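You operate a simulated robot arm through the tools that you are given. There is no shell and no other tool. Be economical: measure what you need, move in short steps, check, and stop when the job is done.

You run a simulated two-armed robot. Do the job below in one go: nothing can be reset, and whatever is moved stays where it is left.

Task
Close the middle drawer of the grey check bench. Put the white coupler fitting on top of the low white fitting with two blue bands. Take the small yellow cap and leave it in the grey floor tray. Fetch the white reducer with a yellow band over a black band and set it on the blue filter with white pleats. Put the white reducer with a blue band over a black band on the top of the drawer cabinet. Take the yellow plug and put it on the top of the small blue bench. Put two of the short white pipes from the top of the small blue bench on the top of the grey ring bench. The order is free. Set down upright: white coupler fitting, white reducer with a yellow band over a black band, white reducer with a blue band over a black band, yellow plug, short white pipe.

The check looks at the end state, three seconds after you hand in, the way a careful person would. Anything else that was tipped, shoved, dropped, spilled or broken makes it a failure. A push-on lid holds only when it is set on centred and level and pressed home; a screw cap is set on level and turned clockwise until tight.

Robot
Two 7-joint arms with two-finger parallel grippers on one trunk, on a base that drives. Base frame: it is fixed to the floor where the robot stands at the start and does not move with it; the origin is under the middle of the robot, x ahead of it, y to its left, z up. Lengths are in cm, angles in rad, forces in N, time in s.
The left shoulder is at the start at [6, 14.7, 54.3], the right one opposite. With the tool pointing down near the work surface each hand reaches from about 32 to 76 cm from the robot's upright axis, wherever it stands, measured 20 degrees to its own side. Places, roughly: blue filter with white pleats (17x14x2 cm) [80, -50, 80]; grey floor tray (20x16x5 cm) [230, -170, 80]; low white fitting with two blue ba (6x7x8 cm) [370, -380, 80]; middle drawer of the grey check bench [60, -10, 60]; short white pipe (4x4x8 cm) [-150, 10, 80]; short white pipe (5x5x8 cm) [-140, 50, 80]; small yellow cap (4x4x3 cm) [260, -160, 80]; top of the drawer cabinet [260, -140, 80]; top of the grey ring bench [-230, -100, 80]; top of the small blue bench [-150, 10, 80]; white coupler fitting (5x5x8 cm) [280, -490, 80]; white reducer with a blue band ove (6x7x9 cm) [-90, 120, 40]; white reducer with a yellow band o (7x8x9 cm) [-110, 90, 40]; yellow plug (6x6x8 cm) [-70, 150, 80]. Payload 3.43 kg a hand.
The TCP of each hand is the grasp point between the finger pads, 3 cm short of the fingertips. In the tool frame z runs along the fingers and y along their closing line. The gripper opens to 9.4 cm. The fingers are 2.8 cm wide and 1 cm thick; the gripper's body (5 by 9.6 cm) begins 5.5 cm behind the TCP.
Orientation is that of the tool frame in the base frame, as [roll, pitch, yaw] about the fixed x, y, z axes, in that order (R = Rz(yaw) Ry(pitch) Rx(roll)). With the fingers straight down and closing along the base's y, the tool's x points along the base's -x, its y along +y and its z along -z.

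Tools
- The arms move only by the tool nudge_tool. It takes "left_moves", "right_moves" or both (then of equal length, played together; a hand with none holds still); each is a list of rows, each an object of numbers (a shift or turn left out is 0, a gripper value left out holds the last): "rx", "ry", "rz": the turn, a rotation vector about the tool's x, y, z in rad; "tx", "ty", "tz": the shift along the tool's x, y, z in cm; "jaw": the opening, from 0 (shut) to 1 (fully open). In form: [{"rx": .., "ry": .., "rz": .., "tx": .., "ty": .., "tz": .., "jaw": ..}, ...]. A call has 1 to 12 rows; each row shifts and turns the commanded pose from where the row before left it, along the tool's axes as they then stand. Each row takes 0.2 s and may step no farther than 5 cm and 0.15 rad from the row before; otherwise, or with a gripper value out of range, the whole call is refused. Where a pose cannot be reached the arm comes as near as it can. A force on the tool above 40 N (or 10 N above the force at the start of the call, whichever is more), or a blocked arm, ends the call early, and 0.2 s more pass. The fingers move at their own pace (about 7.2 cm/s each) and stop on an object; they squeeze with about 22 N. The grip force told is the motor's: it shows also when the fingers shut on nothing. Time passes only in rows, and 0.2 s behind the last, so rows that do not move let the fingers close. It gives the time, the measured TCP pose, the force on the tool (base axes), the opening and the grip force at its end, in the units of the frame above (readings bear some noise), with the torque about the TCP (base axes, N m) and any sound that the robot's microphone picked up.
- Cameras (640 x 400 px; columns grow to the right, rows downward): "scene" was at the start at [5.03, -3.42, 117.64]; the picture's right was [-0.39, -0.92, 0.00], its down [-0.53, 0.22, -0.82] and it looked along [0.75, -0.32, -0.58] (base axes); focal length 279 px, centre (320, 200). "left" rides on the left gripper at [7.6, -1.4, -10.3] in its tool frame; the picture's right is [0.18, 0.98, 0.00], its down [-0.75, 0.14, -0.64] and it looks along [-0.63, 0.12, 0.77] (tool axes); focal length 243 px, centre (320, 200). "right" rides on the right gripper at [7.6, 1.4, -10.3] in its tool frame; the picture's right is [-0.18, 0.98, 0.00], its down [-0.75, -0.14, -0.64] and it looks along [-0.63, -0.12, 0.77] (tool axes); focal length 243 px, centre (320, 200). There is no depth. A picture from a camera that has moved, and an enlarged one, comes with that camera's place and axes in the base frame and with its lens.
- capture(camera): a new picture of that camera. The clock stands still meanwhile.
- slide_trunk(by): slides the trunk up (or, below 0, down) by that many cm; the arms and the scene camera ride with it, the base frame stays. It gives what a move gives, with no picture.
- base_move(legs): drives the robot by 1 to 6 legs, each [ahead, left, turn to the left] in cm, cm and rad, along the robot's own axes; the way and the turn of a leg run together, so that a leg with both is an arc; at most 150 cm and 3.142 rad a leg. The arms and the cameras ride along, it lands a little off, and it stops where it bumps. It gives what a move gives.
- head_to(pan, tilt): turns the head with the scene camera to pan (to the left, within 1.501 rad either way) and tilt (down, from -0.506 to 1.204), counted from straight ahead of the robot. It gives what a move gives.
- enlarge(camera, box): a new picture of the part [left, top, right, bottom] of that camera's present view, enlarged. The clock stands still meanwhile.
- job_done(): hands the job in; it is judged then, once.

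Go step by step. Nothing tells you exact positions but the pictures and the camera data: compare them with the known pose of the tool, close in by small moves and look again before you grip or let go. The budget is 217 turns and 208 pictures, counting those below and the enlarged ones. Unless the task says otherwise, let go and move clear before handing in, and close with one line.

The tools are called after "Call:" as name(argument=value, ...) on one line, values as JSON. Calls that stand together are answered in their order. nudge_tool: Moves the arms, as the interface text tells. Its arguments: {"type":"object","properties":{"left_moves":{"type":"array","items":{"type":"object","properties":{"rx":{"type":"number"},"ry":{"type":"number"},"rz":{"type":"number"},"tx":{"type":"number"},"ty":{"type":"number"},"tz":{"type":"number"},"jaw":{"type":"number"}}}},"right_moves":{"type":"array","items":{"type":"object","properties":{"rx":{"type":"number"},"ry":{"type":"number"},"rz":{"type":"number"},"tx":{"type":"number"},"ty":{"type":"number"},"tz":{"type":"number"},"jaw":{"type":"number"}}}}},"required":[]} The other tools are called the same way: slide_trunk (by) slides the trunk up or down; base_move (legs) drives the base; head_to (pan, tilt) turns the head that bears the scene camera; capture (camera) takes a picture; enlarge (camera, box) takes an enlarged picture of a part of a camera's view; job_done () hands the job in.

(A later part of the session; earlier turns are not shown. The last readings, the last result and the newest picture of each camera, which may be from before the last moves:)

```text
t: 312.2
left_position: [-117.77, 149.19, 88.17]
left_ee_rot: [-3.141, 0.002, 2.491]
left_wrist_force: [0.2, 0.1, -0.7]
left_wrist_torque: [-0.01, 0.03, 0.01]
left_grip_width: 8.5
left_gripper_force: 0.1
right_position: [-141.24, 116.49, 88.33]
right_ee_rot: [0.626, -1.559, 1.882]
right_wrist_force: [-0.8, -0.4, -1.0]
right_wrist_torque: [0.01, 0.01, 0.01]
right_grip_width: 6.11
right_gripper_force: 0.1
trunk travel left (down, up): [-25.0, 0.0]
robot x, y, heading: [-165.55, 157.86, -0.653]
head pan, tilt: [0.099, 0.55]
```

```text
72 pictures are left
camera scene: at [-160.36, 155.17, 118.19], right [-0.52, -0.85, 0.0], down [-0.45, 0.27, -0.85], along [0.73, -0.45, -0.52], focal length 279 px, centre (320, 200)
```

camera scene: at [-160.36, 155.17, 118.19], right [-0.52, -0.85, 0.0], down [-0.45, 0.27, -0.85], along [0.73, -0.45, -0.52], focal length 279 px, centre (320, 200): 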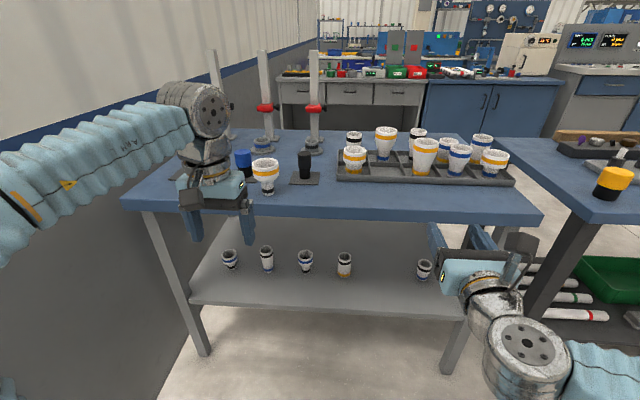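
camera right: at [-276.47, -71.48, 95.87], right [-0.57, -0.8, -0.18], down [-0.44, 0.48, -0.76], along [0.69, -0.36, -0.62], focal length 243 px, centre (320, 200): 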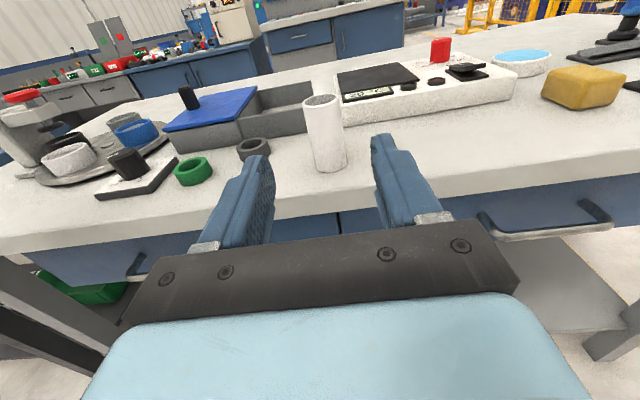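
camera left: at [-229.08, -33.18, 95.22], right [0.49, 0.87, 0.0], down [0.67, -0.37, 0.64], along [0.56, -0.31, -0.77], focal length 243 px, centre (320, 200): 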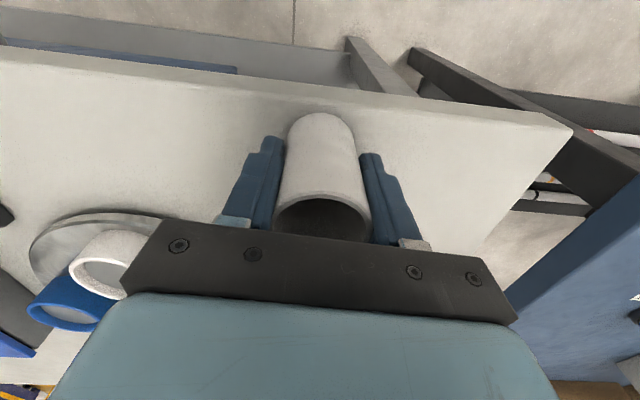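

Blue/black reducer (third from left from this side) is at ≈(-87.4, 116.7). Shift left, lower trunk, and bring the right hand (camera-up) down to shelf height.

Call:
base_move(legs=[[0, 17, 0]])

Call:
slide_trunk(by=-14)

Call:
nudge_tool(right_moves=[{"ry": -0.14, "jaw": 1}, {"ry": -0.14}, {"tz": 1.12, "tx": -3.63, "ty": -1.8}, {"tz": 1.12, "tx": -3.63, "ty": -1.8}, {"tz": 1.12, "tx": -3.63, "ty": -1.8}, {"tz": 1.12, "tx": -3.63, "ty": -1.8}, {"tz": 1.12, "tx": -3.63, "ty": -1.8}, {"tz": 1.12, "tx": -3.63, "ty": -1.8}, {"tz": 1.12, "tx": -3.63, "ty": -1.8}, {"tz": 1.12, "tx": -3.63, "ty": -1.8}])

Call:
capture(camera="right")

```text
t: 313.7
left_position: [-107.21, 163.08, 88.37]
left_ee_rot: [-3.141, 0.002, 2.484]
left_wrist_force: [0.5, -0.2, -0.4]
left_wrist_torque: [0.03, -0.01, 0.01]
left_grip_width: 8.47
left_gripper_force: 0.0
right_position: [-130.7, 130.36, 88.39]
right_ee_rot: [0.612, -1.558, 1.891]
right_wrist_force: [0.1, 0.9, 0.2]
right_wrist_torque: [-0.01, 0.03, -0.01]
right_grip_width: 6.11
right_gripper_force: 0.0
trunk travel left (down, up): [-25.0, 0.0]
robot x, y, heading: [-154.84, 171.84, -0.661]
head pan, tilt: [0.099, 0.55]
```

```text
t: 315.4
left_position: [-107.17, 163.04, 74.23]
left_ee_rot: [3.141, 0.003, 2.486]
left_wrist_force: [-0.2, 0.9, -0.1]
left_wrist_torque: [0.01, 0.01, 0.0]
left_grip_width: 8.46
left_gripper_force: 0.1
right_position: [-130.61, 130.53, 74.45]
right_ee_rot: [0.622, -1.56, 1.88]
right_wrist_force: [0.5, 0.1, -0.5]
right_wrist_torque: [-0.04, -0.02, 0.01]
right_grip_width: 6.1
right_gripper_force: 0.0
trunk travel left (down, up): [-11.0, 14.0]
robot x, y, heading: [-154.69, 172.19, -0.65]
head pan, tilt: [0.099, 0.55]
```

```text
t: 317.6
left_position: [-107.12, 163.05, 74.16]
left_ee_rot: [3.141, 0.003, 2.486]
left_wrist_force: [0.0, -0.3, 0.4]
left_wrist_torque: [-0.02, -0.06, 0.0]
left_grip_width: 8.47
left_gripper_force: 0.0
right_position: [-118.52, 140.6, 45.52]
right_ee_rot: [3.116, -1.304, -0.611]
right_wrist_force: [0.6, 0.5, -0.2]
right_wrist_torque: [0.0, -0.01, 0.03]
right_grip_width: 9.41
right_gripper_force: 0.1
right hand out of reach, approached as far as the arm can: row 4, 5, 6, 7
trunk travel left (down, up): [-11.0, 14.0]
robot x, y, heading: [-155.27, 171.9, -0.66]
head pan, tilt: [0.099, 0.55]
```

```text
71 pictures are left
camera right: at [-125.5, 144.13, 55.6], right [-0.62, -0.76, -0.17], down [-0.58, 0.6, -0.56], along [0.53, -0.25, -0.81], focal length 243 px, centre (320, 200)
```

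right: 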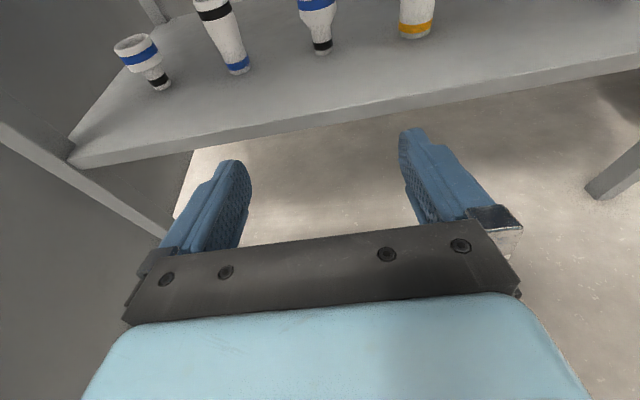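

Clear view: the target is straight ahead, 38 cm. Drive 14 and extend 15 at grip height.

Call:
base_move(legs=[[14, 0, 0]])

Call:
nudge_tool(right_moves=[{"tz": 3.77, "tx": 0.44, "ty": 0.25}, {"tz": 3.77, "tx": 0.44, "ty": 0.25}, {"tz": 3.77, "tx": 0.44, "ty": 0.25}, {"tz": 3.77, "tx": 0.44, "ty": 0.25}])

Call:
capture(camera="right")

```text
t: 318.9
left_position: [-95.71, 154.41, 74.23]
left_ee_rot: [3.14, 0.002, 2.487]
left_wrist_force: [-0.8, 0.6, -0.2]
left_wrist_torque: [0.0, -0.01, 0.01]
left_grip_width: 8.46
left_gripper_force: 0.0
right_position: [-107.08, 131.9, 45.69]
right_ee_rot: [3.114, -1.302, -0.61]
right_wrist_force: [-1.0, -0.1, 0.5]
right_wrist_torque: [0.01, 0.0, 0.0]
right_grip_width: 9.4
right_gripper_force: 0.0
trunk travel left (down, up): [-11.0, 14.0]
robot x, y, heading: [-143.31, 163.01, -0.659]
head pan, tilt: [0.099, 0.55]
```

```text
t: 319.9
left_position: [-95.69, 154.36, 74.22]
left_ee_rot: [-3.141, 0.001, 2.486]
left_wrist_force: [-0.7, -0.2, -0.5]
left_wrist_torque: [-0.03, 0.01, 0.01]
left_grip_width: 8.48
left_gripper_force: 0.0
right_position: [-95.41, 122.05, 43.62]
right_ee_rot: [3.112, -1.3, -0.609]
right_wrist_force: [-0.5, 0.6, 0.0]
right_wrist_torque: [0.03, -0.03, 0.01]
right_grip_width: 9.4
right_gripper_force: 0.0
trunk travel left (down, up): [-11.0, 14.0]
robot x, y, heading: [-143.01, 163.63, -0.656]
head pan, tilt: [0.099, 0.55]
```

```text
70 pictures are left
camera right: at [-102.42, 125.56, 53.59], right [-0.62, -0.76, -0.17], down [-0.58, 0.6, -0.56], along [0.53, -0.25, -0.81], focal length 243 px, centre (320, 200)
```

right: 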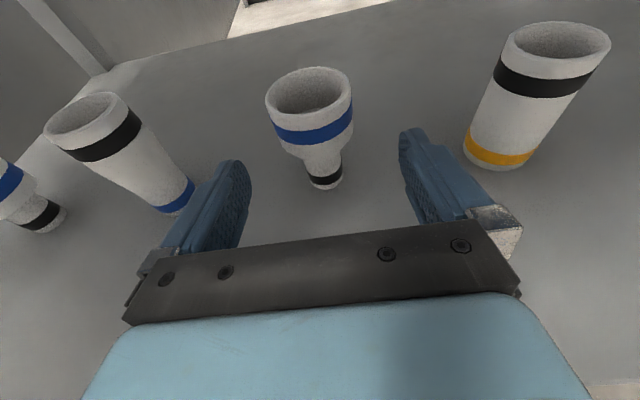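

Centred, 6 cm ahead. Advance, grip, lift 3 cm.

Call:
nudge_tool(right_moves=[{"tz": 2.0, "tx": 0.45}, {"tz": 2.0, "tx": 0.45}, {"tz": 2.0, "tx": 0.45}, {"jaw": 0}, {}, {}, {}, {"tz": -0.4, "tx": 1.45}, {"tz": -0.4, "tx": 1.45}])

Call:
capture(camera="right")

```text
t: 321.9
left_position: [-95.82, 154.33, 74.18]
left_ee_rot: [3.141, 0.001, 2.486]
left_wrist_force: [0.0, -0.6, -0.2]
left_wrist_torque: [-0.04, -0.01, 0.0]
left_grip_width: 8.47
left_gripper_force: 0.0
right_position: [-90.75, 118.2, 46.2]
right_ee_rot: [3.112, -1.301, -0.608]
right_wrist_force: [-0.1, -0.6, -0.8]
right_wrist_torque: [0.0, 0.01, -0.05]
right_grip_width: 6.03
right_gripper_force: 22.3
trunk travel left (down, up): [-11.0, 14.0]
robot x, y, heading: [-143.61, 163.86, -0.656]
head pan, tilt: [0.099, 0.55]
```

```text
69 pictures are left
camera right: at [-97.79, 121.81, 56.14], right [-0.62, -0.76, -0.17], down [-0.58, 0.6, -0.56], along [0.53, -0.25, -0.81], focal length 243 px, centre (320, 200)
```

right: 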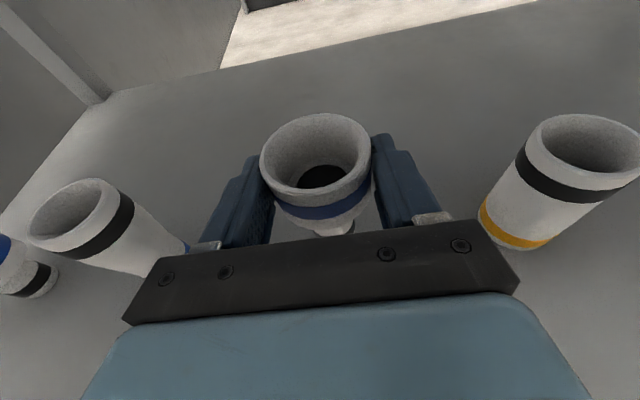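

Held (6.0 cm). Back straight out, raise the trunk, and line up the left hand with the yellow/black reducer.

Call:
base_move(legs=[[-27, 0, 0], [0, -13, 0]])

Call:
slide_trunk(by=14)

Call:
nudge_tool(left_moves=[{"ry": -0.14, "jaw": 1}, {"ry": -0.14}, {"ry": -0.14}, {"ry": -0.14}, {"ry": -0.14}, {"ry": -0.14}, {"ry": -0.14}])

Call:
capture(camera="scene")

Call:
capture(camera="left")

```text
t: 324.7
left_position: [-124.93, 159.62, 74.17]
left_ee_rot: [3.141, -0.001, 2.475]
left_wrist_force: [-0.5, 0.1, 0.0]
left_wrist_torque: [-0.02, 0.0, -0.01]
left_grip_width: 8.46
left_gripper_force: 0.0
right_position: [-120.39, 123.39, 46.15]
right_ee_rot: [3.113, -1.301, -0.618]
right_wrist_force: [-0.6, 0.1, -1.6]
right_wrist_torque: [0.03, 0.0, -0.01]
right_grip_width: 6.03
right_gripper_force: 22.7
trunk travel left (down, up): [-11.0, 14.0]
robot x, y, heading: [-172.7, 168.81, -0.668]
head pan, tilt: [0.099, 0.55]
```

```text
t: 326.4
left_position: [-124.98, 159.53, 88.23]
left_ee_rot: [-3.14, 0.0, 2.476]
left_wrist_force: [-0.7, -0.6, -0.9]
left_wrist_torque: [0.0, 0.0, -0.02]
left_grip_width: 8.46
left_gripper_force: 0.1
right_position: [-120.33, 123.64, 60.16]
right_ee_rot: [3.113, -1.301, -0.617]
right_wrist_force: [0.2, 0.3, -1.8]
right_wrist_torque: [0.01, 0.01, 0.0]
right_grip_width: 6.03
right_gripper_force: 21.7
trunk travel left (down, up): [-25.0, 0.0]
robot x, y, heading: [-172.99, 169.11, -0.668]
head pan, tilt: [0.099, 0.55]
```

```text
t: 328.0
left_position: [-125.02, 159.57, 88.27]
left_ee_rot: [-3.139, 0.983, 2.475]
left_wrist_force: [-0.3, 0.3, 0.2]
left_wrist_torque: [0.02, -0.02, -0.04]
left_grip_width: 9.38
left_gripper_force: 0.1
right_position: [-120.31, 123.41, 60.23]
right_ee_rot: [3.114, -1.301, -0.618]
right_wrist_force: [-0.5, -0.3, -0.9]
right_wrist_torque: [0.02, -0.01, -0.03]
right_grip_width: 6.01
right_gripper_force: 22.4
trunk travel left (down, up): [-25.0, 0.0]
robot x, y, heading: [-172.68, 168.79, -0.66]
head pan, tilt: [0.099, 0.55]
```

```text
68 pictures are left
camera scene: at [-167.43, 166.13, 118.2], right [-0.54, -0.84, 0.0], down [-0.44, 0.28, -0.85], along [0.72, -0.46, -0.52], focal length 279 px, centre (320, 200)
```

scene: 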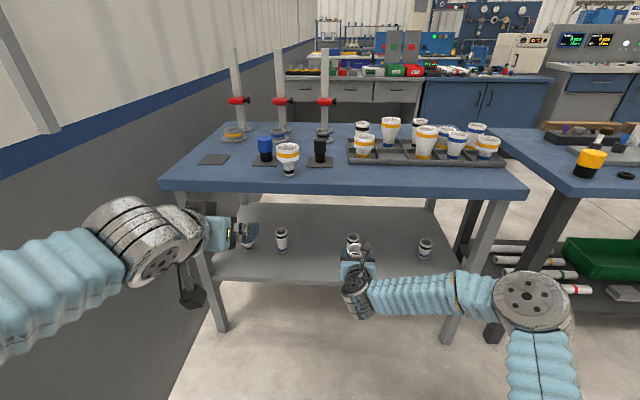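

```text
67 pictures are left
camera left: at [-136.0, 166.36, 87.66], right [0.53, 0.84, -0.15], down [0.0, 0.18, 0.98], along [0.85, -0.52, 0.1], focal length 243 px, centre (320, 200)
```

left: 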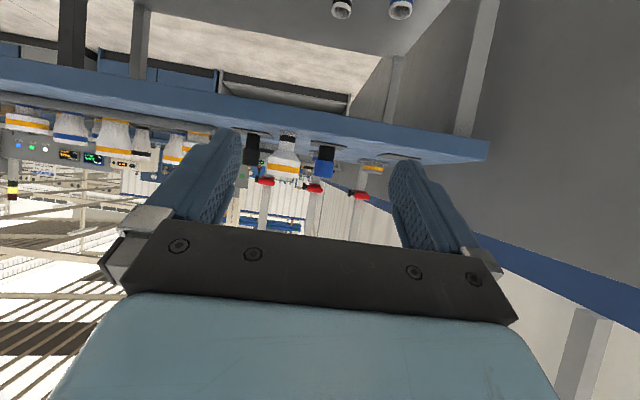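

Retract the right hand while extending the left toward the reducer.

Call:
nudge_tool(left_moves=[{"tz": 2.16, "tx": -1.08, "ty": -0.7}, {"tz": 2.16, "tx": -1.08, "ty": -0.7}, {"tz": 2.16, "tx": -1.08, "ty": -0.7}, {"tz": 2.16, "tx": -1.08, "ty": -0.7}, {"tz": 2.16, "tx": -1.08, "ty": -0.7}], right_moves=[{"tz": -3.86, "tx": -0.5}, {"tz": -3.86, "tx": -0.5}, {"tz": -3.86, "tx": -0.5}, {"tz": -3.86, "tx": -0.5}, {"tz": -3.0, "tx": -0.5}])

Call:
base_move(legs=[[17, 0, 0]])

Call:
capture(camera="left")

```text
t: 329.2
left_position: [-117.5, 149.25, 86.65]
left_ee_rot: [3.141, 0.98, 2.479]
left_wrist_force: [-0.1, 0.3, 0.9]
left_wrist_torque: [0.0, -0.01, 0.01]
left_grip_width: 9.39
left_gripper_force: 0.1
right_position: [-134.94, 134.59, 62.48]
right_ee_rot: [3.113, -1.303, -0.62]
right_wrist_force: [0.3, -0.8, -1.2]
right_wrist_torque: [-0.04, 0.02, -0.01]
right_grip_width: 6.01
right_gripper_force: 22.0
trunk travel left (down, up): [-25.0, 0.0]
robot x, y, heading: [-172.45, 168.83, -0.669]
head pan, tilt: [0.099, 0.55]
```

```text
t: 330.6
left_position: [-104.05, 138.75, 86.65]
left_ee_rot: [-3.14, 0.981, 2.478]
left_wrist_force: [-0.2, -0.1, 1.0]
left_wrist_torque: [0.0, -0.02, 0.0]
left_grip_width: 9.38
left_gripper_force: 0.1
right_position: [-121.4, 124.02, 62.41]
right_ee_rot: [3.114, -1.301, -0.618]
right_wrist_force: [0.1, 0.6, -0.6]
right_wrist_torque: [0.01, 0.02, 0.0]
right_grip_width: 6.02
right_gripper_force: 21.7
trunk travel left (down, up): [-25.0, 0.0]
robot x, y, heading: [-159.19, 158.56, -0.665]
head pan, tilt: [0.099, 0.55]
```

```text
66 pictures are left
camera left: at [-115.03, 145.57, 86.07], right [0.53, 0.84, -0.15], down [0.0, 0.18, 0.98], along [0.85, -0.52, 0.1], focal length 243 px, centre (320, 200)
```

left: 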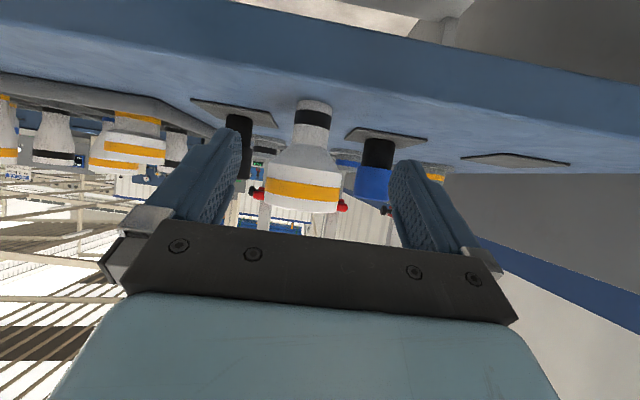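

9.6 cm ahead and centred. Advance, grip, lift and withdraw.

Call:
nudge_tool(left_moves=[{"tz": 2.6, "tx": -1.74, "ty": -0.1}, {"tz": 2.6, "tx": -1.74, "ty": -0.1}, {"tz": 2.6, "tx": -1.74, "ty": -0.1}, {"jaw": 0}, {}, {}, {}])

Call:
capture(camera="left")

```text
t: 332.2
left_position: [-96.73, 132.82, 86.69]
left_ee_rot: [-3.141, 0.981, 2.477]
left_wrist_force: [-0.3, 0.3, 0.3]
left_wrist_torque: [-0.05, -0.06, 0.0]
left_grip_width: 6.85
left_gripper_force: 21.7
right_position: [-121.44, 123.89, 62.62]
right_ee_rot: [3.113, -1.299, -0.618]
right_wrist_force: [-0.3, -0.7, -1.5]
right_wrist_torque: [0.02, 0.02, 0.01]
right_grip_width: 6.03
right_gripper_force: 21.5
trunk travel left (down, up): [-25.0, 0.0]
robot x, y, heading: [-159.09, 158.44, -0.664]
head pan, tilt: [0.099, 0.55]
```

```text
65 pictures are left
camera left: at [-107.75, 139.66, 86.07], right [0.53, 0.84, -0.15], down [0.0, 0.18, 0.98], along [0.85, -0.52, 0.1], focal length 243 px, centre (320, 200)
```

left: 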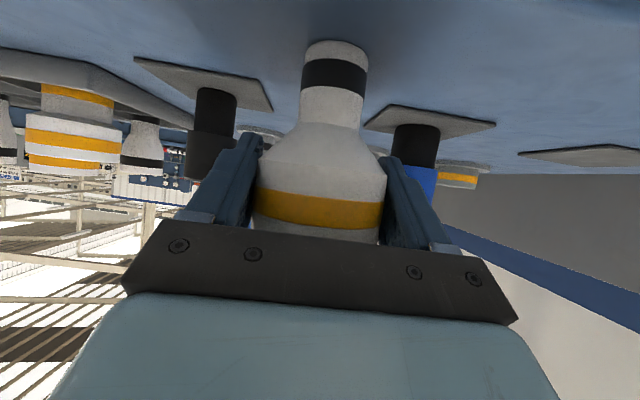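

Gripped. Lift, withdraw, and head out along the back lane with both reducers.

Call:
nudge_tool(left_moves=[{"tz": -1.67, "tx": -2.5}, {"tz": -1.67, "tx": -2.5}, {"tz": -1.67, "tx": -2.5}, {"tz": -2.8, "tx": 1.85}, {"tz": -2.8, "tx": 1.85}, {"tz": -2.8, "tx": 1.85}, {"tz": -2.42, "tx": -3.6}, {"tz": -2.42, "tx": -3.6}])

Call:
base_move(legs=[[-22, 0, 0], [0, 0, -1.55], [133, 0, 0], [133, 0, 0], [131, 0, 0], [0, 0, 1.55]])

Call:
head_to(pan=0, tilt=0.3)

Call:
capture(camera="scene")

```text
t: 334.0
left_position: [-104.96, 138.91, 104.42]
left_ee_rot: [-3.141, 0.979, 2.478]
left_wrist_force: [0.1, 0.8, -1.0]
left_wrist_torque: [-0.02, 0.0, -0.05]
left_grip_width: 6.87
left_gripper_force: 22.1
right_position: [-121.5, 124.03, 62.51]
right_ee_rot: [3.113, -1.3, -0.617]
right_wrist_force: [0.8, 0.1, -0.9]
right_wrist_torque: [0.04, 0.01, -0.05]
right_grip_width: 6.03
right_gripper_force: 22.2
trunk travel left (down, up): [-25.0, 0.0]
robot x, y, heading: [-158.83, 158.94, -0.664]
head pan, tilt: [0.099, 0.55]
```

```text
t: 361.9
left_position: [-369.85, -161.75, 104.4]
left_ee_rot: [-3.141, 0.981, 2.39]
left_wrist_force: [-0.2, 0.4, -1.3]
left_wrist_torque: [-0.02, -0.01, -0.04]
left_grip_width: 6.82
left_gripper_force: 22.0
right_position: [-387.7, -175.36, 62.52]
right_ee_rot: [3.114, -1.3, -0.703]
right_wrist_force: [-0.8, 0.4, -0.5]
right_wrist_torque: [-0.01, 0.04, 0.0]
right_grip_width: 6.01
right_gripper_force: 22.1
trunk travel left (down, up): [-25.0, 0.0]
robot x, y, heading: [-421.99, -137.81, -0.754]
head pan, tilt: [0.099, 0.55]
```

```text
t: 362.6
left_position: [-370.0, -161.77, 104.43]
left_ee_rot: [-3.14, 0.983, 2.392]
left_wrist_force: [0.9, 0.4, -0.8]
left_wrist_torque: [-0.02, 0.04, 0.0]
left_grip_width: 6.84
left_gripper_force: 22.4
right_position: [-387.67, -175.35, 62.52]
right_ee_rot: [3.113, -1.299, -0.704]
right_wrist_force: [0.0, -0.4, -1.0]
right_wrist_torque: [-0.02, 0.01, 0.0]
right_grip_width: 6.0
right_gripper_force: 22.0
trunk travel left (down, up): [-25.0, 0.0]
robot x, y, heading: [-421.84, -137.77, -0.748]
head pan, tilt: [0.0, 0.3]
```

```text
64 pictures are left
camera scene: at [-417.61, -142.06, 120.49], right [-0.68, -0.73, 0.0], down [-0.22, 0.2, -0.95], along [0.7, -0.65, -0.3], focal length 279 px, centre (320, 200)
```

scene: 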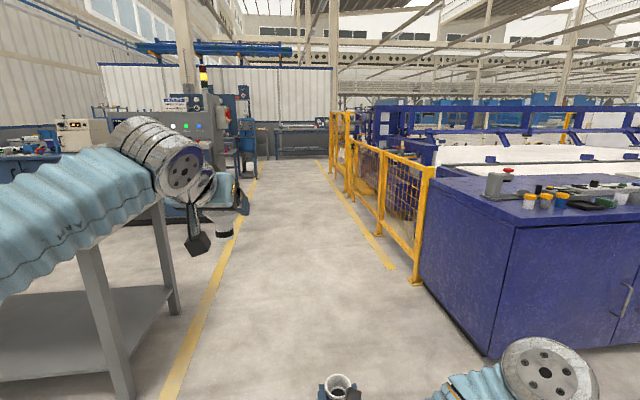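

A clear aisle runs ahead. Correct heading and drive to behind the check bench row, then look left.

Call:
base_move(legs=[[0, -8, 0.108], [140, 0, 0], [140, 0, 0], [125, 0, 0]])

Call:
head_to(pan=0.9, tilt=0.3)

Call:
capture(camera="scene")

```text
t: 382.8
left_position: [-44.92, -397.91, 104.42]
left_ee_rot: [-3.141, 0.981, 2.548]
left_wrist_force: [0.7, 0.8, -0.6]
left_wrist_torque: [-0.01, -0.01, -0.03]
left_grip_width: 6.83
left_gripper_force: 21.9
right_position: [-60.46, -413.97, 62.54]
right_ee_rot: [3.115, -1.302, -0.547]
right_wrist_force: [-0.6, 0.0, -1.1]
right_wrist_torque: [0.03, 0.02, -0.02]
right_grip_width: 6.0
right_gripper_force: 22.5
trunk travel left (down, up): [-25.0, 0.0]
robot x, y, heading: [-100.35, -382.29, -0.594]
head pan, tilt: [0.0, 0.3]
```

```text
t: 383.9
left_position: [-45.01, -397.91, 104.36]
left_ee_rot: [3.141, 0.981, 2.546]
left_wrist_force: [0.1, 0.4, -0.4]
left_wrist_torque: [0.02, -0.02, -0.03]
left_grip_width: 6.84
left_gripper_force: 22.0
right_position: [-60.34, -413.99, 62.48]
right_ee_rot: [3.113, -1.3, -0.548]
right_wrist_force: [0.2, 0.2, -0.8]
right_wrist_torque: [0.02, 0.02, 0.03]
right_grip_width: 5.97
right_gripper_force: 22.2
trunk travel left (down, up): [-25.0, 0.0]
robot x, y, heading: [-100.33, -382.46, -0.596]
head pan, tilt: [0.901, 0.3]
```

```text
63 pictures are left
camera scene: at [-93.96, -377.8, 120.5], right [0.3, -0.95, 0.0], down [-0.28, -0.09, -0.96], along [0.91, 0.29, -0.3], focal length 279 px, centre (320, 200)
```

scene: 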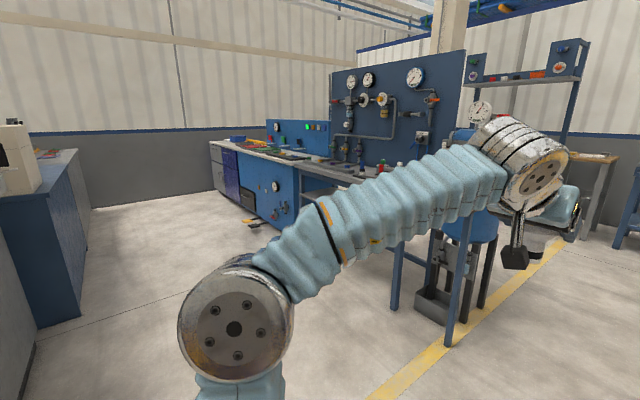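

The aisle behind the check bench is clear. Drive in, centred, toward the filter's lateral position.

Call:
base_move(legs=[[38, 0, 0], [0, 0, 1.52], [125, 0, 0], [125, 0, 0], [105, 0, 0]])

Call:
head_to(pan=1.2, tilt=0.5)

Call:
capture(camera="scene")

Call:
head_to(pan=-0.8, tilt=0.4)

Call:
capture(camera="scene")

```text
t: 407.1
left_position: [153.55, -56.79, 104.46]
left_ee_rot: [3.142, 0.982, -2.185]
left_wrist_force: [0.2, -0.1, -1.1]
left_wrist_torque: [0.0, 0.0, 0.0]
left_grip_width: 6.84
left_gripper_force: 21.8
right_position: [169.35, -72.53, 62.59]
right_ee_rot: [3.115, -1.3, 1.003]
right_wrist_force: [1.0, 0.1, -0.5]
right_wrist_torque: [-0.03, 0.04, -0.02]
right_grip_width: 5.96
right_gripper_force: 22.2
trunk travel left (down, up): [-25.0, 0.0]
robot x, y, heading: [136.73, -111.79, 0.956]
head pan, tilt: [0.901, 0.3]
```

```text
t: 407.9
left_position: [153.48, -56.7, 104.4]
left_ee_rot: [-3.142, 0.98, -2.185]
left_wrist_force: [-0.8, 0.7, -1.7]
left_wrist_torque: [0.01, 0.0, 0.0]
left_grip_width: 6.82
left_gripper_force: 22.3
right_position: [169.34, -72.36, 62.57]
right_ee_rot: [3.115, -1.299, 1.002]
right_wrist_force: [0.5, 0.7, -0.5]
right_wrist_torque: [-0.02, 0.01, 0.01]
right_grip_width: 5.94
right_gripper_force: 21.9
trunk travel left (down, up): [-25.0, 0.0]
robot x, y, heading: [136.45, -111.64, 0.956]
head pan, tilt: [1.201, 0.499]
```

```text
62 pictures are left
camera scene: at [129.89, -106.58, 118.66], right [0.83, 0.55, 0.0], down [0.26, -0.4, -0.88], along [-0.48, 0.73, -0.48], focal length 279 px, centre (320, 200)
```

scene: 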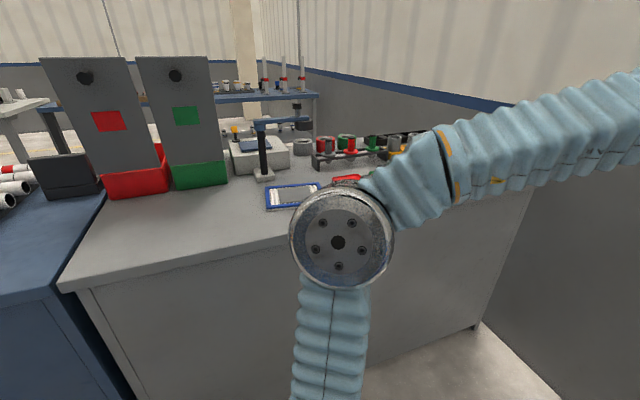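

```text
t: 409.8
left_position: [153.45, -56.81, 104.53]
left_ee_rot: [-3.141, 0.979, -2.185]
left_wrist_force: [-1.2, -0.1, -1.0]
left_wrist_torque: [-0.02, 0.03, 0.0]
left_grip_width: 6.84
left_gripper_force: 21.8
right_position: [169.26, -72.42, 62.55]
right_ee_rot: [3.114, -1.3, 1.002]
right_wrist_force: [0.1, 0.1, -1.0]
right_wrist_torque: [-0.03, 0.01, -0.04]
right_grip_width: 5.96
right_gripper_force: 21.6
trunk travel left (down, up): [-25.0, 0.0]
robot x, y, heading: [136.76, -111.34, 0.958]
head pan, tilt: [-0.799, 0.4]
```

```text
61 pictures are left
camera scene: at [144.06, -112.72, 119.57], right [0.16, -0.99, 0.0], down [-0.38, -0.06, -0.92], along [0.91, 0.14, -0.39], focal length 279 px, centre (320, 200)
```

scene: 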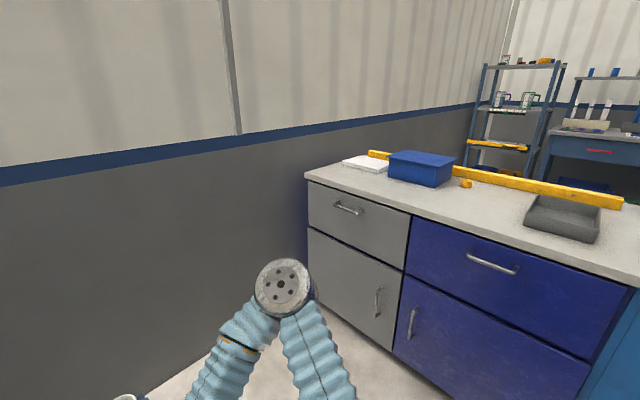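

Filter lies near this (back) edge of the check bench; behind me is the drawer cabinet with blue box, yellow cap and grey tray. Face the check bench and shift so the filter is before the left hand.

Call:
base_move(legs=[[0, 0, 1.54], [0, -26, 0]])

Call:
head_to(pan=0, tilt=0.6)

Call:
capture(camera="scene")

```text
t: 415.4
left_position: [96.82, -73.68, 104.41]
left_ee_rot: [3.142, 0.98, -0.623]
left_wrist_force: [0.2, -0.5, -1.1]
left_wrist_torque: [0.02, 0.03, -0.01]
left_grip_width: 6.82
left_gripper_force: 21.2
right_position: [112.71, -58.0, 62.65]
right_ee_rot: [3.113, -1.3, 2.565]
right_wrist_force: [0.7, 0.1, -0.9]
right_wrist_torque: [-0.01, -0.03, -0.01]
right_grip_width: 5.94
right_gripper_force: 21.7
trunk travel left (down, up): [-25.0, 0.0]
robot x, y, heading: [151.64, -91.09, 2.518]
head pan, tilt: [-0.799, 0.4]
```

```text
t: 416.6
left_position: [96.7, -73.7, 104.44]
left_ee_rot: [-3.142, 0.981, -0.624]
left_wrist_force: [0.9, 0.1, -1.1]
left_wrist_torque: [-0.03, 0.02, -0.02]
left_grip_width: 6.84
left_gripper_force: 22.0
right_position: [112.73, -57.99, 62.5]
right_ee_rot: [3.115, -1.3, 2.564]
right_wrist_force: [0.7, 0.8, -2.2]
right_wrist_torque: [-0.02, -0.01, 0.0]
right_grip_width: 5.95
right_gripper_force: 22.4
trunk travel left (down, up): [-25.0, 0.0]
robot x, y, heading: [151.5, -90.9, 2.519]
head pan, tilt: [0.0, 0.6]
```

```text
60 pictures are left
camera scene: at [146.84, -87.54, 117.75], right [0.58, 0.81, 0.0], down [0.46, -0.33, -0.83], along [-0.67, 0.48, -0.56], focal length 279 px, centre (320, 200)
```

scene: 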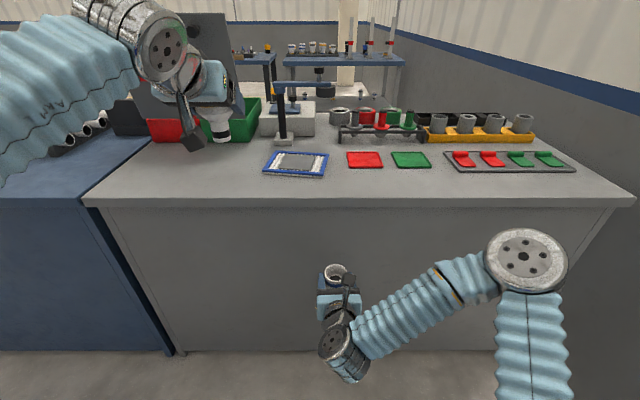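

Filter is clear, centre ≈ (85.5, -51.6). Bring the yellow/black reducer over it and down to about 2 cm above.

Call:
nudge_tool(left_moves=[{"tz": 3.05, "tx": -2.03, "ty": -1.92}, {"tz": 3.05, "tx": -2.03, "ty": -1.92}, {"tz": 3.05, "tx": -2.03, "ty": -1.92}, {"tz": 3.05, "tx": -2.03, "ty": -1.92}, {"tz": 3.05, "tx": -2.03, "ty": -1.92}, {"tz": 3.05, "tx": -2.03, "ty": -1.92}, {"tz": 2.5, "tx": 3.74}, {"tz": 2.5, "tx": 3.74}, {"tz": 2.5, "tx": 3.74}])

Call:
capture(camera="left")

Call:
capture(camera="scene")

```text
t: 418.6
left_position: [87.7, -55.96, 86.76]
left_ee_rot: [-3.137, 0.988, -0.621]
left_wrist_force: [3.0, -3.3, 19.7]
left_wrist_torque: [0.01, -0.23, -0.01]
left_grip_width: 6.72
left_gripper_force: 22.4
left hand out of reach, approached as far as the arm can: row 5, 6
right_position: [112.59, -58.02, 62.6]
right_ee_rot: [3.113, -1.302, 2.562]
right_wrist_force: [0.6, 1.4, -0.6]
right_wrist_torque: [-0.01, 0.01, 0.04]
right_grip_width: 5.93
right_gripper_force: 22.0
trunk travel left (down, up): [-25.0, 0.0]
robot x, y, heading: [151.81, -91.25, 2.518]
head pan, tilt: [0.0, 0.6]
```

```text
59 pictures are left
camera left: at [98.8, -62.17, 86.04], right [-0.49, -0.86, -0.16], down [0.01, -0.19, 0.98], along [-0.87, 0.48, 0.1], focal length 243 px, centre (320, 200)
```

left: 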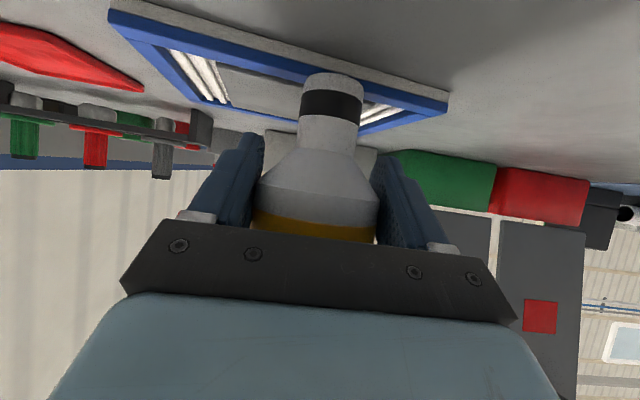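

```text
58 pictures are left
camera scene: at [146.97, -87.62, 117.81], right [0.58, 0.81, 0.0], down [0.46, -0.33, -0.83], along [-0.67, 0.48, -0.56], focal length 279 px, centre (320, 200)
```

scene: 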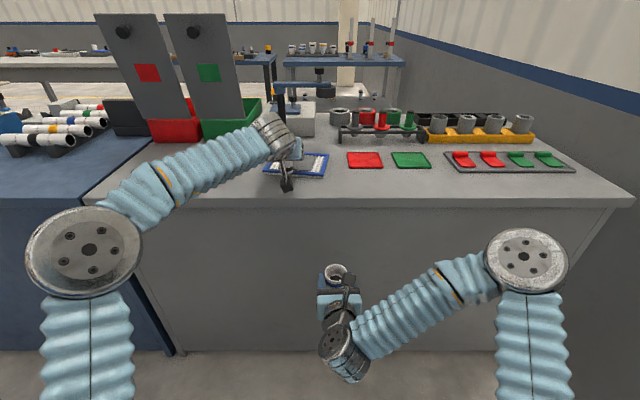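

It sank onto the filter's near rail while short of reach. Lift, move the base 4.5 cm closer and 2 cm right, then check.

Call:
nudge_tool(left_moves=[{"tz": -1.4, "tx": -2.1}, {"tz": -1.4, "tx": -2.1}])

Call:
base_move(legs=[[5, -2, 0]])

Call:
capture(camera="left")

```text
t: 419.2
left_position: [87.57, -55.89, 91.37]
left_ee_rot: [3.14, 0.98, -0.624]
left_wrist_force: [0.6, -0.6, -0.8]
left_wrist_torque: [0.0, -0.05, 0.0]
left_grip_width: 6.7
left_gripper_force: 21.7
right_position: [112.71, -57.99, 62.42]
right_ee_rot: [3.114, -1.3, 2.567]
right_wrist_force: [0.3, 0.9, -0.8]
right_wrist_torque: [-0.01, -0.02, 0.0]
right_grip_width: 5.9
right_gripper_force: 22.3
trunk travel left (down, up): [-25.0, 0.0]
robot x, y, heading: [151.88, -90.76, 2.516]
head pan, tilt: [0.0, 0.6]
```

```text
t: 420.1
left_position: [84.77, -51.48, 91.4]
left_ee_rot: [-3.14, 0.98, -0.622]
left_wrist_force: [-0.2, -0.3, -1.6]
left_wrist_torque: [0.0, -0.01, -0.04]
left_grip_width: 6.7
left_gripper_force: 22.4
right_position: [109.78, -53.67, 62.6]
right_ee_rot: [3.116, -1.3, 2.564]
right_wrist_force: [0.7, -1.0, -1.5]
right_wrist_torque: [0.03, -0.01, -0.02]
right_grip_width: 5.93
right_gripper_force: 21.9
trunk travel left (down, up): [-25.0, 0.0]
robot x, y, heading: [148.73, -86.77, 2.517]
head pan, tilt: [0.0, 0.6]
```

```text
57 pictures are left
camera left: at [95.88, -57.71, 90.88], right [-0.49, -0.86, -0.15], down [0.01, -0.18, 0.98], along [-0.87, 0.48, 0.1], focal length 243 px, centre (320, 200)
```

left: 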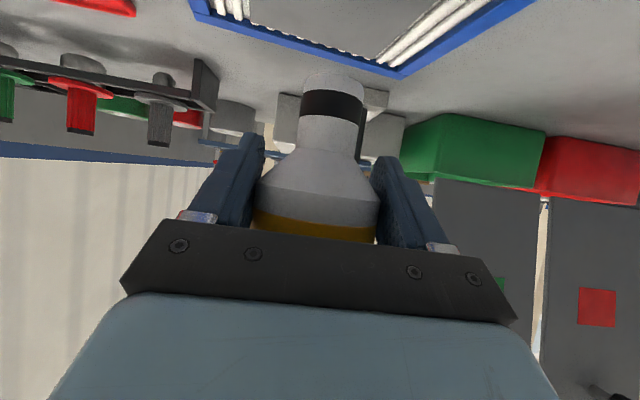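

The reducer base is right above the filter's centre. Lower gently.

Call:
nudge_tool(left_moves=[{"tz": 0.33, "tx": 0.5}, {"tz": 0.33, "tx": 0.5}, {"tz": 0.33, "tx": 0.5}, {"tz": 0.22, "tx": 0.33}, {"tz": 0.17, "tx": 0.25}])

Call:
nudge_tool(left_moves=[{"tz": 0.14, "tx": 0.21}, {"tz": 0.14, "tx": 0.21}, {"tz": 0.14, "tx": 0.21}])

Call:
capture(camera="left")

```text
t: 421.3
left_position: [84.69, -51.45, 88.87]
left_ee_rot: [3.14, 0.98, -0.621]
left_wrist_force: [0.3, 0.1, -1.4]
left_wrist_torque: [-0.03, 0.01, 0.03]
left_grip_width: 6.7
left_gripper_force: 22.1
right_position: [109.85, -53.72, 62.4]
right_ee_rot: [3.115, -1.299, 2.567]
right_wrist_force: [-0.1, 0.4, -1.1]
right_wrist_torque: [-0.01, -0.04, 0.02]
right_grip_width: 5.92
right_gripper_force: 21.4
trunk travel left (down, up): [-25.0, 0.0]
robot x, y, heading: [148.81, -86.66, 2.517]
head pan, tilt: [0.0, 0.6]
```

```text
t: 422.1
left_position: [84.75, -51.38, 88.13]
left_ee_rot: [3.141, 0.98, -0.622]
left_wrist_force: [0.3, -0.5, -0.9]
left_wrist_torque: [-0.04, 0.0, -0.01]
left_grip_width: 6.69
left_gripper_force: 21.6
right_position: [109.76, -53.55, 62.62]
right_ee_rot: [3.114, -1.301, 2.565]
right_wrist_force: [-1.5, 0.5, -0.8]
right_wrist_torque: [0.04, -0.01, 0.03]
right_grip_width: 5.92
right_gripper_force: 21.9
trunk travel left (down, up): [-25.0, 0.0]
robot x, y, heading: [148.66, -86.52, 2.516]
head pan, tilt: [0.0, 0.6]
```

```text
56 pictures are left
camera left: at [95.87, -57.71, 87.57], right [-0.49, -0.86, -0.15], down [0.01, -0.18, 0.98], along [-0.87, 0.48, 0.1], focal length 243 px, centre (320, 200)
```

left: 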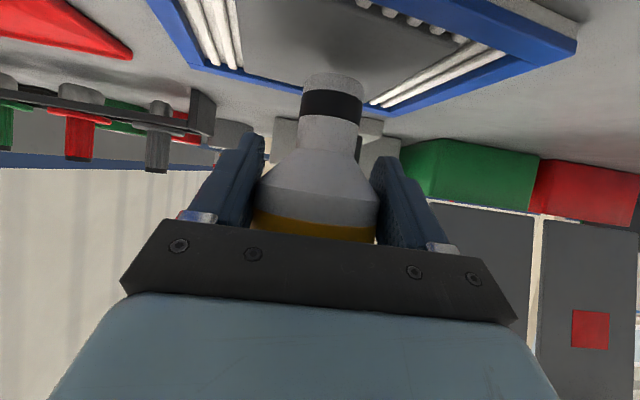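

Call:
nudge_tool(left_moves=[{"tz": 0.14, "tx": 0.21}, {"tz": 0.14, "tx": 0.21}, {"tz": 0.14, "tx": 0.21}, {"tz": 0.14, "tx": 0.21}])

```text
t: 423.1
left_position: [84.72, -51.44, 87.24]
left_ee_rot: [-3.141, 0.981, -0.622]
left_wrist_force: [-0.4, -0.7, -1.2]
left_wrist_torque: [-0.01, 0.0, 0.0]
left_grip_width: 6.69
left_gripper_force: 21.8
right_position: [109.83, -53.56, 62.58]
right_ee_rot: [3.113, -1.298, 2.565]
right_wrist_force: [-0.1, -0.6, -0.9]
right_wrist_torque: [0.01, -0.03, 0.0]
right_grip_width: 5.94
right_gripper_force: 21.8
trunk travel left (down, up): [-25.0, 0.0]
robot x, y, heading: [148.79, -86.74, 2.519]
head pan, tilt: [0.0, 0.6]
```

Call:
nudge_tool(left_moves=[{"tz": 0.14, "tx": 0.21}, {"tz": 0.14, "tx": 0.21}, {"tz": 0.14, "tx": 0.21}])

Call:
capture(camera="left")

```text
t: 423.9
left_position: [84.81, -51.43, 86.73]
left_ee_rot: [-3.14, 0.986, -0.622]
left_wrist_force: [-3.1, 1.7, 12.5]
left_wrist_torque: [0.08, 0.07, 0.03]
left_grip_width: 6.7
left_gripper_force: 22.1
right_position: [109.97, -53.55, 62.62]
right_ee_rot: [3.112, -1.301, 2.566]
right_wrist_force: [-0.3, 0.1, -1.1]
right_wrist_torque: [-0.06, -0.02, -0.01]
right_grip_width: 5.93
right_gripper_force: 22.5
trunk travel left (down, up): [-25.0, 0.0]
robot x, y, heading: [148.56, -86.58, 2.522]
head pan, tilt: [0.0, 0.6]
```

```text
55 pictures are left
camera left: at [95.9, -57.69, 86.1], right [-0.49, -0.86, -0.15], down [0.01, -0.18, 0.98], along [-0.87, 0.48, 0.1], focal length 243 px, centre (320, 200)
```

left: 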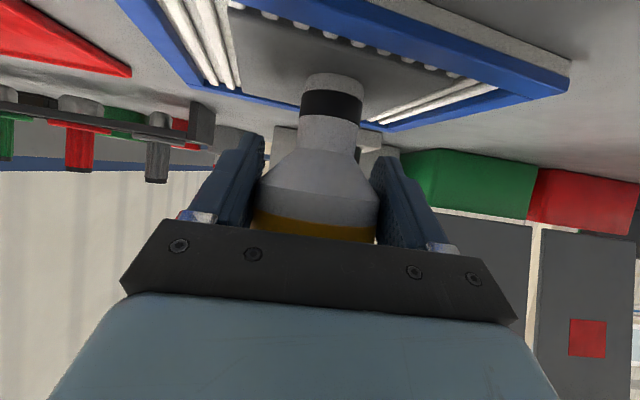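

Contact on the filter. Ease, open, retreat.

Call:
nudge_tool(left_moves=[{"tz": -0.06, "tx": -0.08}, {"jaw": 1}, {}, {}, {"tz": -2.5, "tx": 1.67}, {"tz": -2.9, "tx": 1.95}, {"tz": -2.9, "tx": 1.95}, {"tz": -2.9, "tx": 1.95}, {"tz": -2.9, "tx": 1.95}])

Call:
capture(camera="scene")

```text
t: 425.9
left_position: [98.57, -61.38, 86.53]
left_ee_rot: [-3.139, 0.978, -0.62]
left_wrist_force: [0.0, -0.7, 0.4]
left_wrist_torque: [0.0, 0.03, -0.01]
left_grip_width: 9.39
left_gripper_force: 0.0
right_position: [109.85, -53.58, 62.49]
right_ee_rot: [3.113, -1.301, 2.566]
right_wrist_force: [0.5, 0.5, -1.0]
right_wrist_torque: [0.0, 0.02, 0.02]
right_grip_width: 5.9
right_gripper_force: 22.2
trunk travel left (down, up): [-25.0, 0.0]
robot x, y, heading: [148.99, -86.28, 2.515]
head pan, tilt: [0.0, 0.6]
```

```text
54 pictures are left
camera scene: at [144.01, -83.03, 117.75], right [0.58, 0.81, 0.0], down [0.46, -0.33, -0.82], along [-0.67, 0.48, -0.57], focal length 279 px, centre (320, 200)
```

scene: 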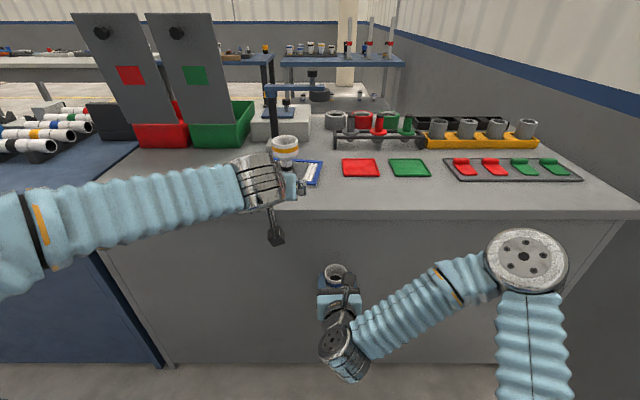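

The yellow/black reducer stands on the filter. Now raise the left hand clear, turn around to the drawer cabinet.

Call:
nudge_tool(left_moves=[{"tz": -2.42, "tx": -3.6}, {"tz": -2.42, "tx": -3.6}, {"tz": -2.9, "tx": 1.95}, {"tz": -2.9, "tx": 1.95}])

Call:
base_move(legs=[[-15, 0, 0], [0, 0, 3.12], [0, 24, 0]])

Call:
capture(camera="scene")

```text
t: 426.9
left_position: [104.19, -65.78, 95.71]
left_ee_rot: [3.14, 0.977, -0.623]
left_wrist_force: [-0.7, 0.0, -0.3]
left_wrist_torque: [-0.02, 0.05, 0.03]
left_grip_width: 9.41
left_gripper_force: 0.1
right_position: [109.88, -53.62, 62.45]
right_ee_rot: [3.114, -1.301, 2.567]
right_wrist_force: [0.0, -0.4, -1.8]
right_wrist_torque: [0.0, -0.02, -0.03]
right_grip_width: 5.93
right_gripper_force: 22.1
trunk travel left (down, up): [-25.0, 0.0]
robot x, y, heading: [148.39, -86.43, 2.518]
head pan, tilt: [0.0, 0.6]
```

```text
t: 437.0
left_position: [219.92, -96.13, 95.64]
left_ee_rot: [3.14, 0.982, 2.522]
left_wrist_force: [-0.2, 0.6, -0.3]
left_wrist_torque: [0.03, 0.04, 0.02]
left_grip_width: 9.39
left_gripper_force: 0.1
right_position: [214.21, -108.17, 62.51]
right_ee_rot: [3.114, -1.301, -0.573]
right_wrist_force: [0.3, -0.2, -0.9]
right_wrist_torque: [0.02, -0.01, 0.02]
right_grip_width: 5.88
right_gripper_force: 21.2
trunk travel left (down, up): [-25.0, 0.0]
robot x, y, heading: [175.37, -75.46, -0.621]
head pan, tilt: [0.0, 0.6]
```

```text
53 pictures are left
camera scene: at [179.72, -78.92, 117.75], right [-0.58, -0.81, 0.0], down [-0.46, 0.33, -0.82], along [0.67, -0.48, -0.57], focal length 279 px, centre (320, 200)
```

scene: 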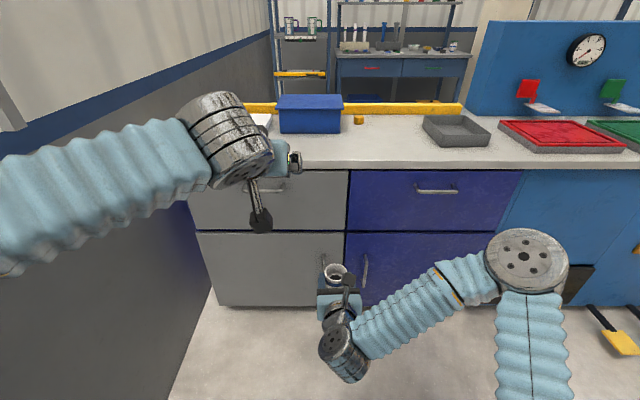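

Cabinet top seen: blue box, yellow cap, grey tray. I'll set the blue/black reducer on the free left-front part, around robot (87, 2). Raise the right hand and move the left aside.

Call:
nudge_tool(left_moves=[{"ty": 1.8}, {"ty": 1.8}, {"ty": 1.8}, {"ty": 1.8}, {"ty": 1.8}, {"ty": 1.8}, {"ty": 1.8}], right_moves=[{"tz": -1.14, "tx": 4.13, "ty": -0.86}, {"tz": -1.14, "tx": 4.13, "ty": -0.86}, {"tz": -1.14, "tx": 4.13, "ty": -0.86}, {"tz": -1.14, "tx": 4.13, "ty": -0.86}, {"tz": -1.14, "tx": 4.13, "ty": -0.86}, {"tz": -1.14, "tx": 4.13, "ty": -0.86}, {"tz": -1.14, "tx": 4.13, "ty": -0.86}])

Call:
base_move(legs=[[24, 0, 0]])

Call:
capture(camera="right")

```text
t: 438.6
left_position: [227.09, -85.88, 95.42]
left_ee_rot: [3.141, 0.981, 2.524]
left_wrist_force: [0.5, -0.9, 0.4]
left_wrist_torque: [-0.01, -0.03, -0.02]
left_grip_width: 9.41
left_gripper_force: 0.1
right_position: [217.8, -103.15, 92.7]
right_ee_rot: [3.113, -1.299, -0.573]
right_wrist_force: [-0.3, -0.1, -1.2]
right_wrist_torque: [0.02, 0.03, 0.03]
right_grip_width: 5.86
right_gripper_force: 22.1
trunk travel left (down, up): [-25.0, 0.0]
robot x, y, heading: [174.91, -75.72, -0.62]
head pan, tilt: [0.0, 0.6]
```

```text
t: 440.4
left_position: [246.46, -100.61, 95.7]
left_ee_rot: [3.14, 0.982, 2.513]
left_wrist_force: [0.4, -0.4, -0.6]
left_wrist_torque: [0.02, -0.01, -0.02]
left_grip_width: 9.39
left_gripper_force: 0.1
right_position: [236.91, -117.65, 92.67]
right_ee_rot: [3.114, -1.3, -0.583]
right_wrist_force: [0.0, 0.6, -1.5]
right_wrist_torque: [0.03, -0.01, 0.01]
right_grip_width: 5.9
right_gripper_force: 22.0
trunk travel left (down, up): [-25.0, 0.0]
robot x, y, heading: [194.49, -89.64, -0.629]
head pan, tilt: [0.0, 0.6]
```

```text
52 pictures are left
camera right: at [229.82, -114.4, 102.7], right [-0.6, -0.78, -0.17], down [-0.59, 0.58, -0.56], along [0.53, -0.24, -0.81], focal length 243 px, centre (320, 200)
```

right: 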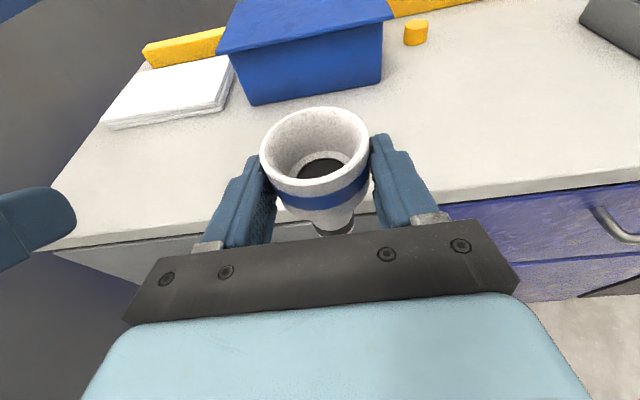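

Reducer is 6 cm short of the edge. Move 13 cm in and lower to just above the top.

Call:
nudge_tool(right_moves=[{"tz": 3.13, "tx": 0.86}, {"tz": 3.13, "tx": 0.86}, {"tz": 3.13, "tx": 0.86}, {"tz": 3.13, "tx": 0.86}, {"tz": 0.4, "tx": -1.4}, {"tz": 0.4, "tx": -1.4}, {"tz": 0.4, "tx": -1.4}])

Call:
nudge_tool(right_moves=[{"tz": 0.08, "tx": -0.29}, {"tz": 0.08, "tx": -0.29}, {"tz": 0.08, "tx": -0.29}, {"tz": 0.06, "tx": -0.2}])

Call:
capture(camera="right")

```text
t: 442.0
left_position: [246.53, -100.44, 95.81]
left_ee_rot: [-3.141, 0.981, 2.514]
left_wrist_force: [-0.4, -0.2, 0.2]
left_wrist_torque: [-0.02, -0.01, 0.0]
left_grip_width: 9.39
left_gripper_force: 0.1
right_position: [247.56, -125.24, 88.3]
right_ee_rot: [3.117, -1.301, -0.584]
right_wrist_force: [0.2, 0.4, -0.5]
right_wrist_torque: [0.02, 0.01, -0.02]
right_grip_width: 5.87
right_gripper_force: 22.2
trunk travel left (down, up): [-25.0, 0.0]
robot x, y, heading: [194.34, -89.65, -0.631]
head pan, tilt: [0.0, 0.6]
```

```text
t: 443.0
left_position: [246.43, -100.43, 95.7]
left_ee_rot: [3.142, 0.981, 2.512]
left_wrist_force: [-0.7, -0.9, 0.1]
left_wrist_torque: [0.0, 0.01, -0.02]
left_grip_width: 9.43
left_gripper_force: 0.0
right_position: [247.58, -125.23, 87.25]
right_ee_rot: [3.113, -1.302, -0.585]
right_wrist_force: [-0.5, -0.7, 0.2]
right_wrist_torque: [0.04, -0.04, 0.04]
right_grip_width: 5.84
right_gripper_force: 22.3
trunk travel left (down, up): [-25.0, 0.0]
robot x, y, heading: [194.79, -89.28, -0.631]
head pan, tilt: [0.0, 0.6]
```

```text
51 pictures are left
camera right: at [240.47, -121.88, 97.2], right [-0.6, -0.78, -0.17], down [-0.59, 0.58, -0.56], along [0.53, -0.24, -0.81], focal length 243 px, centre (320, 200)
```

right: 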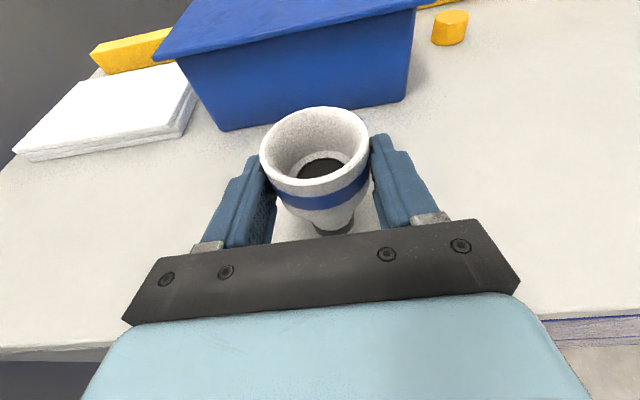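

Near contact; continue in small steps.

Call:
nudge_tool(right_moves=[{"tz": 0.05, "tx": -0.2}, {"tz": 0.05, "tx": -0.2}, {"tz": 0.05, "tx": -0.2}])

```text
t: 443.8
left_position: [246.28, -100.35, 95.65]
left_ee_rot: [3.141, 0.982, 2.511]
left_wrist_force: [0.4, 0.7, 0.0]
left_wrist_torque: [0.01, 0.03, -0.01]
left_grip_width: 9.39
left_gripper_force: 0.0
right_position: [247.44, -125.17, 86.75]
right_ee_rot: [3.116, -1.306, -0.585]
right_wrist_force: [-0.4, 0.8, 16.2]
right_wrist_torque: [-0.09, -0.27, 0.08]
right_grip_width: 5.79
right_gripper_force: 22.0
trunk travel left (down, up): [-25.0, 0.0]
robot x, y, heading: [194.71, -89.37, -0.63]
head pan, tilt: [0.0, 0.6]
```

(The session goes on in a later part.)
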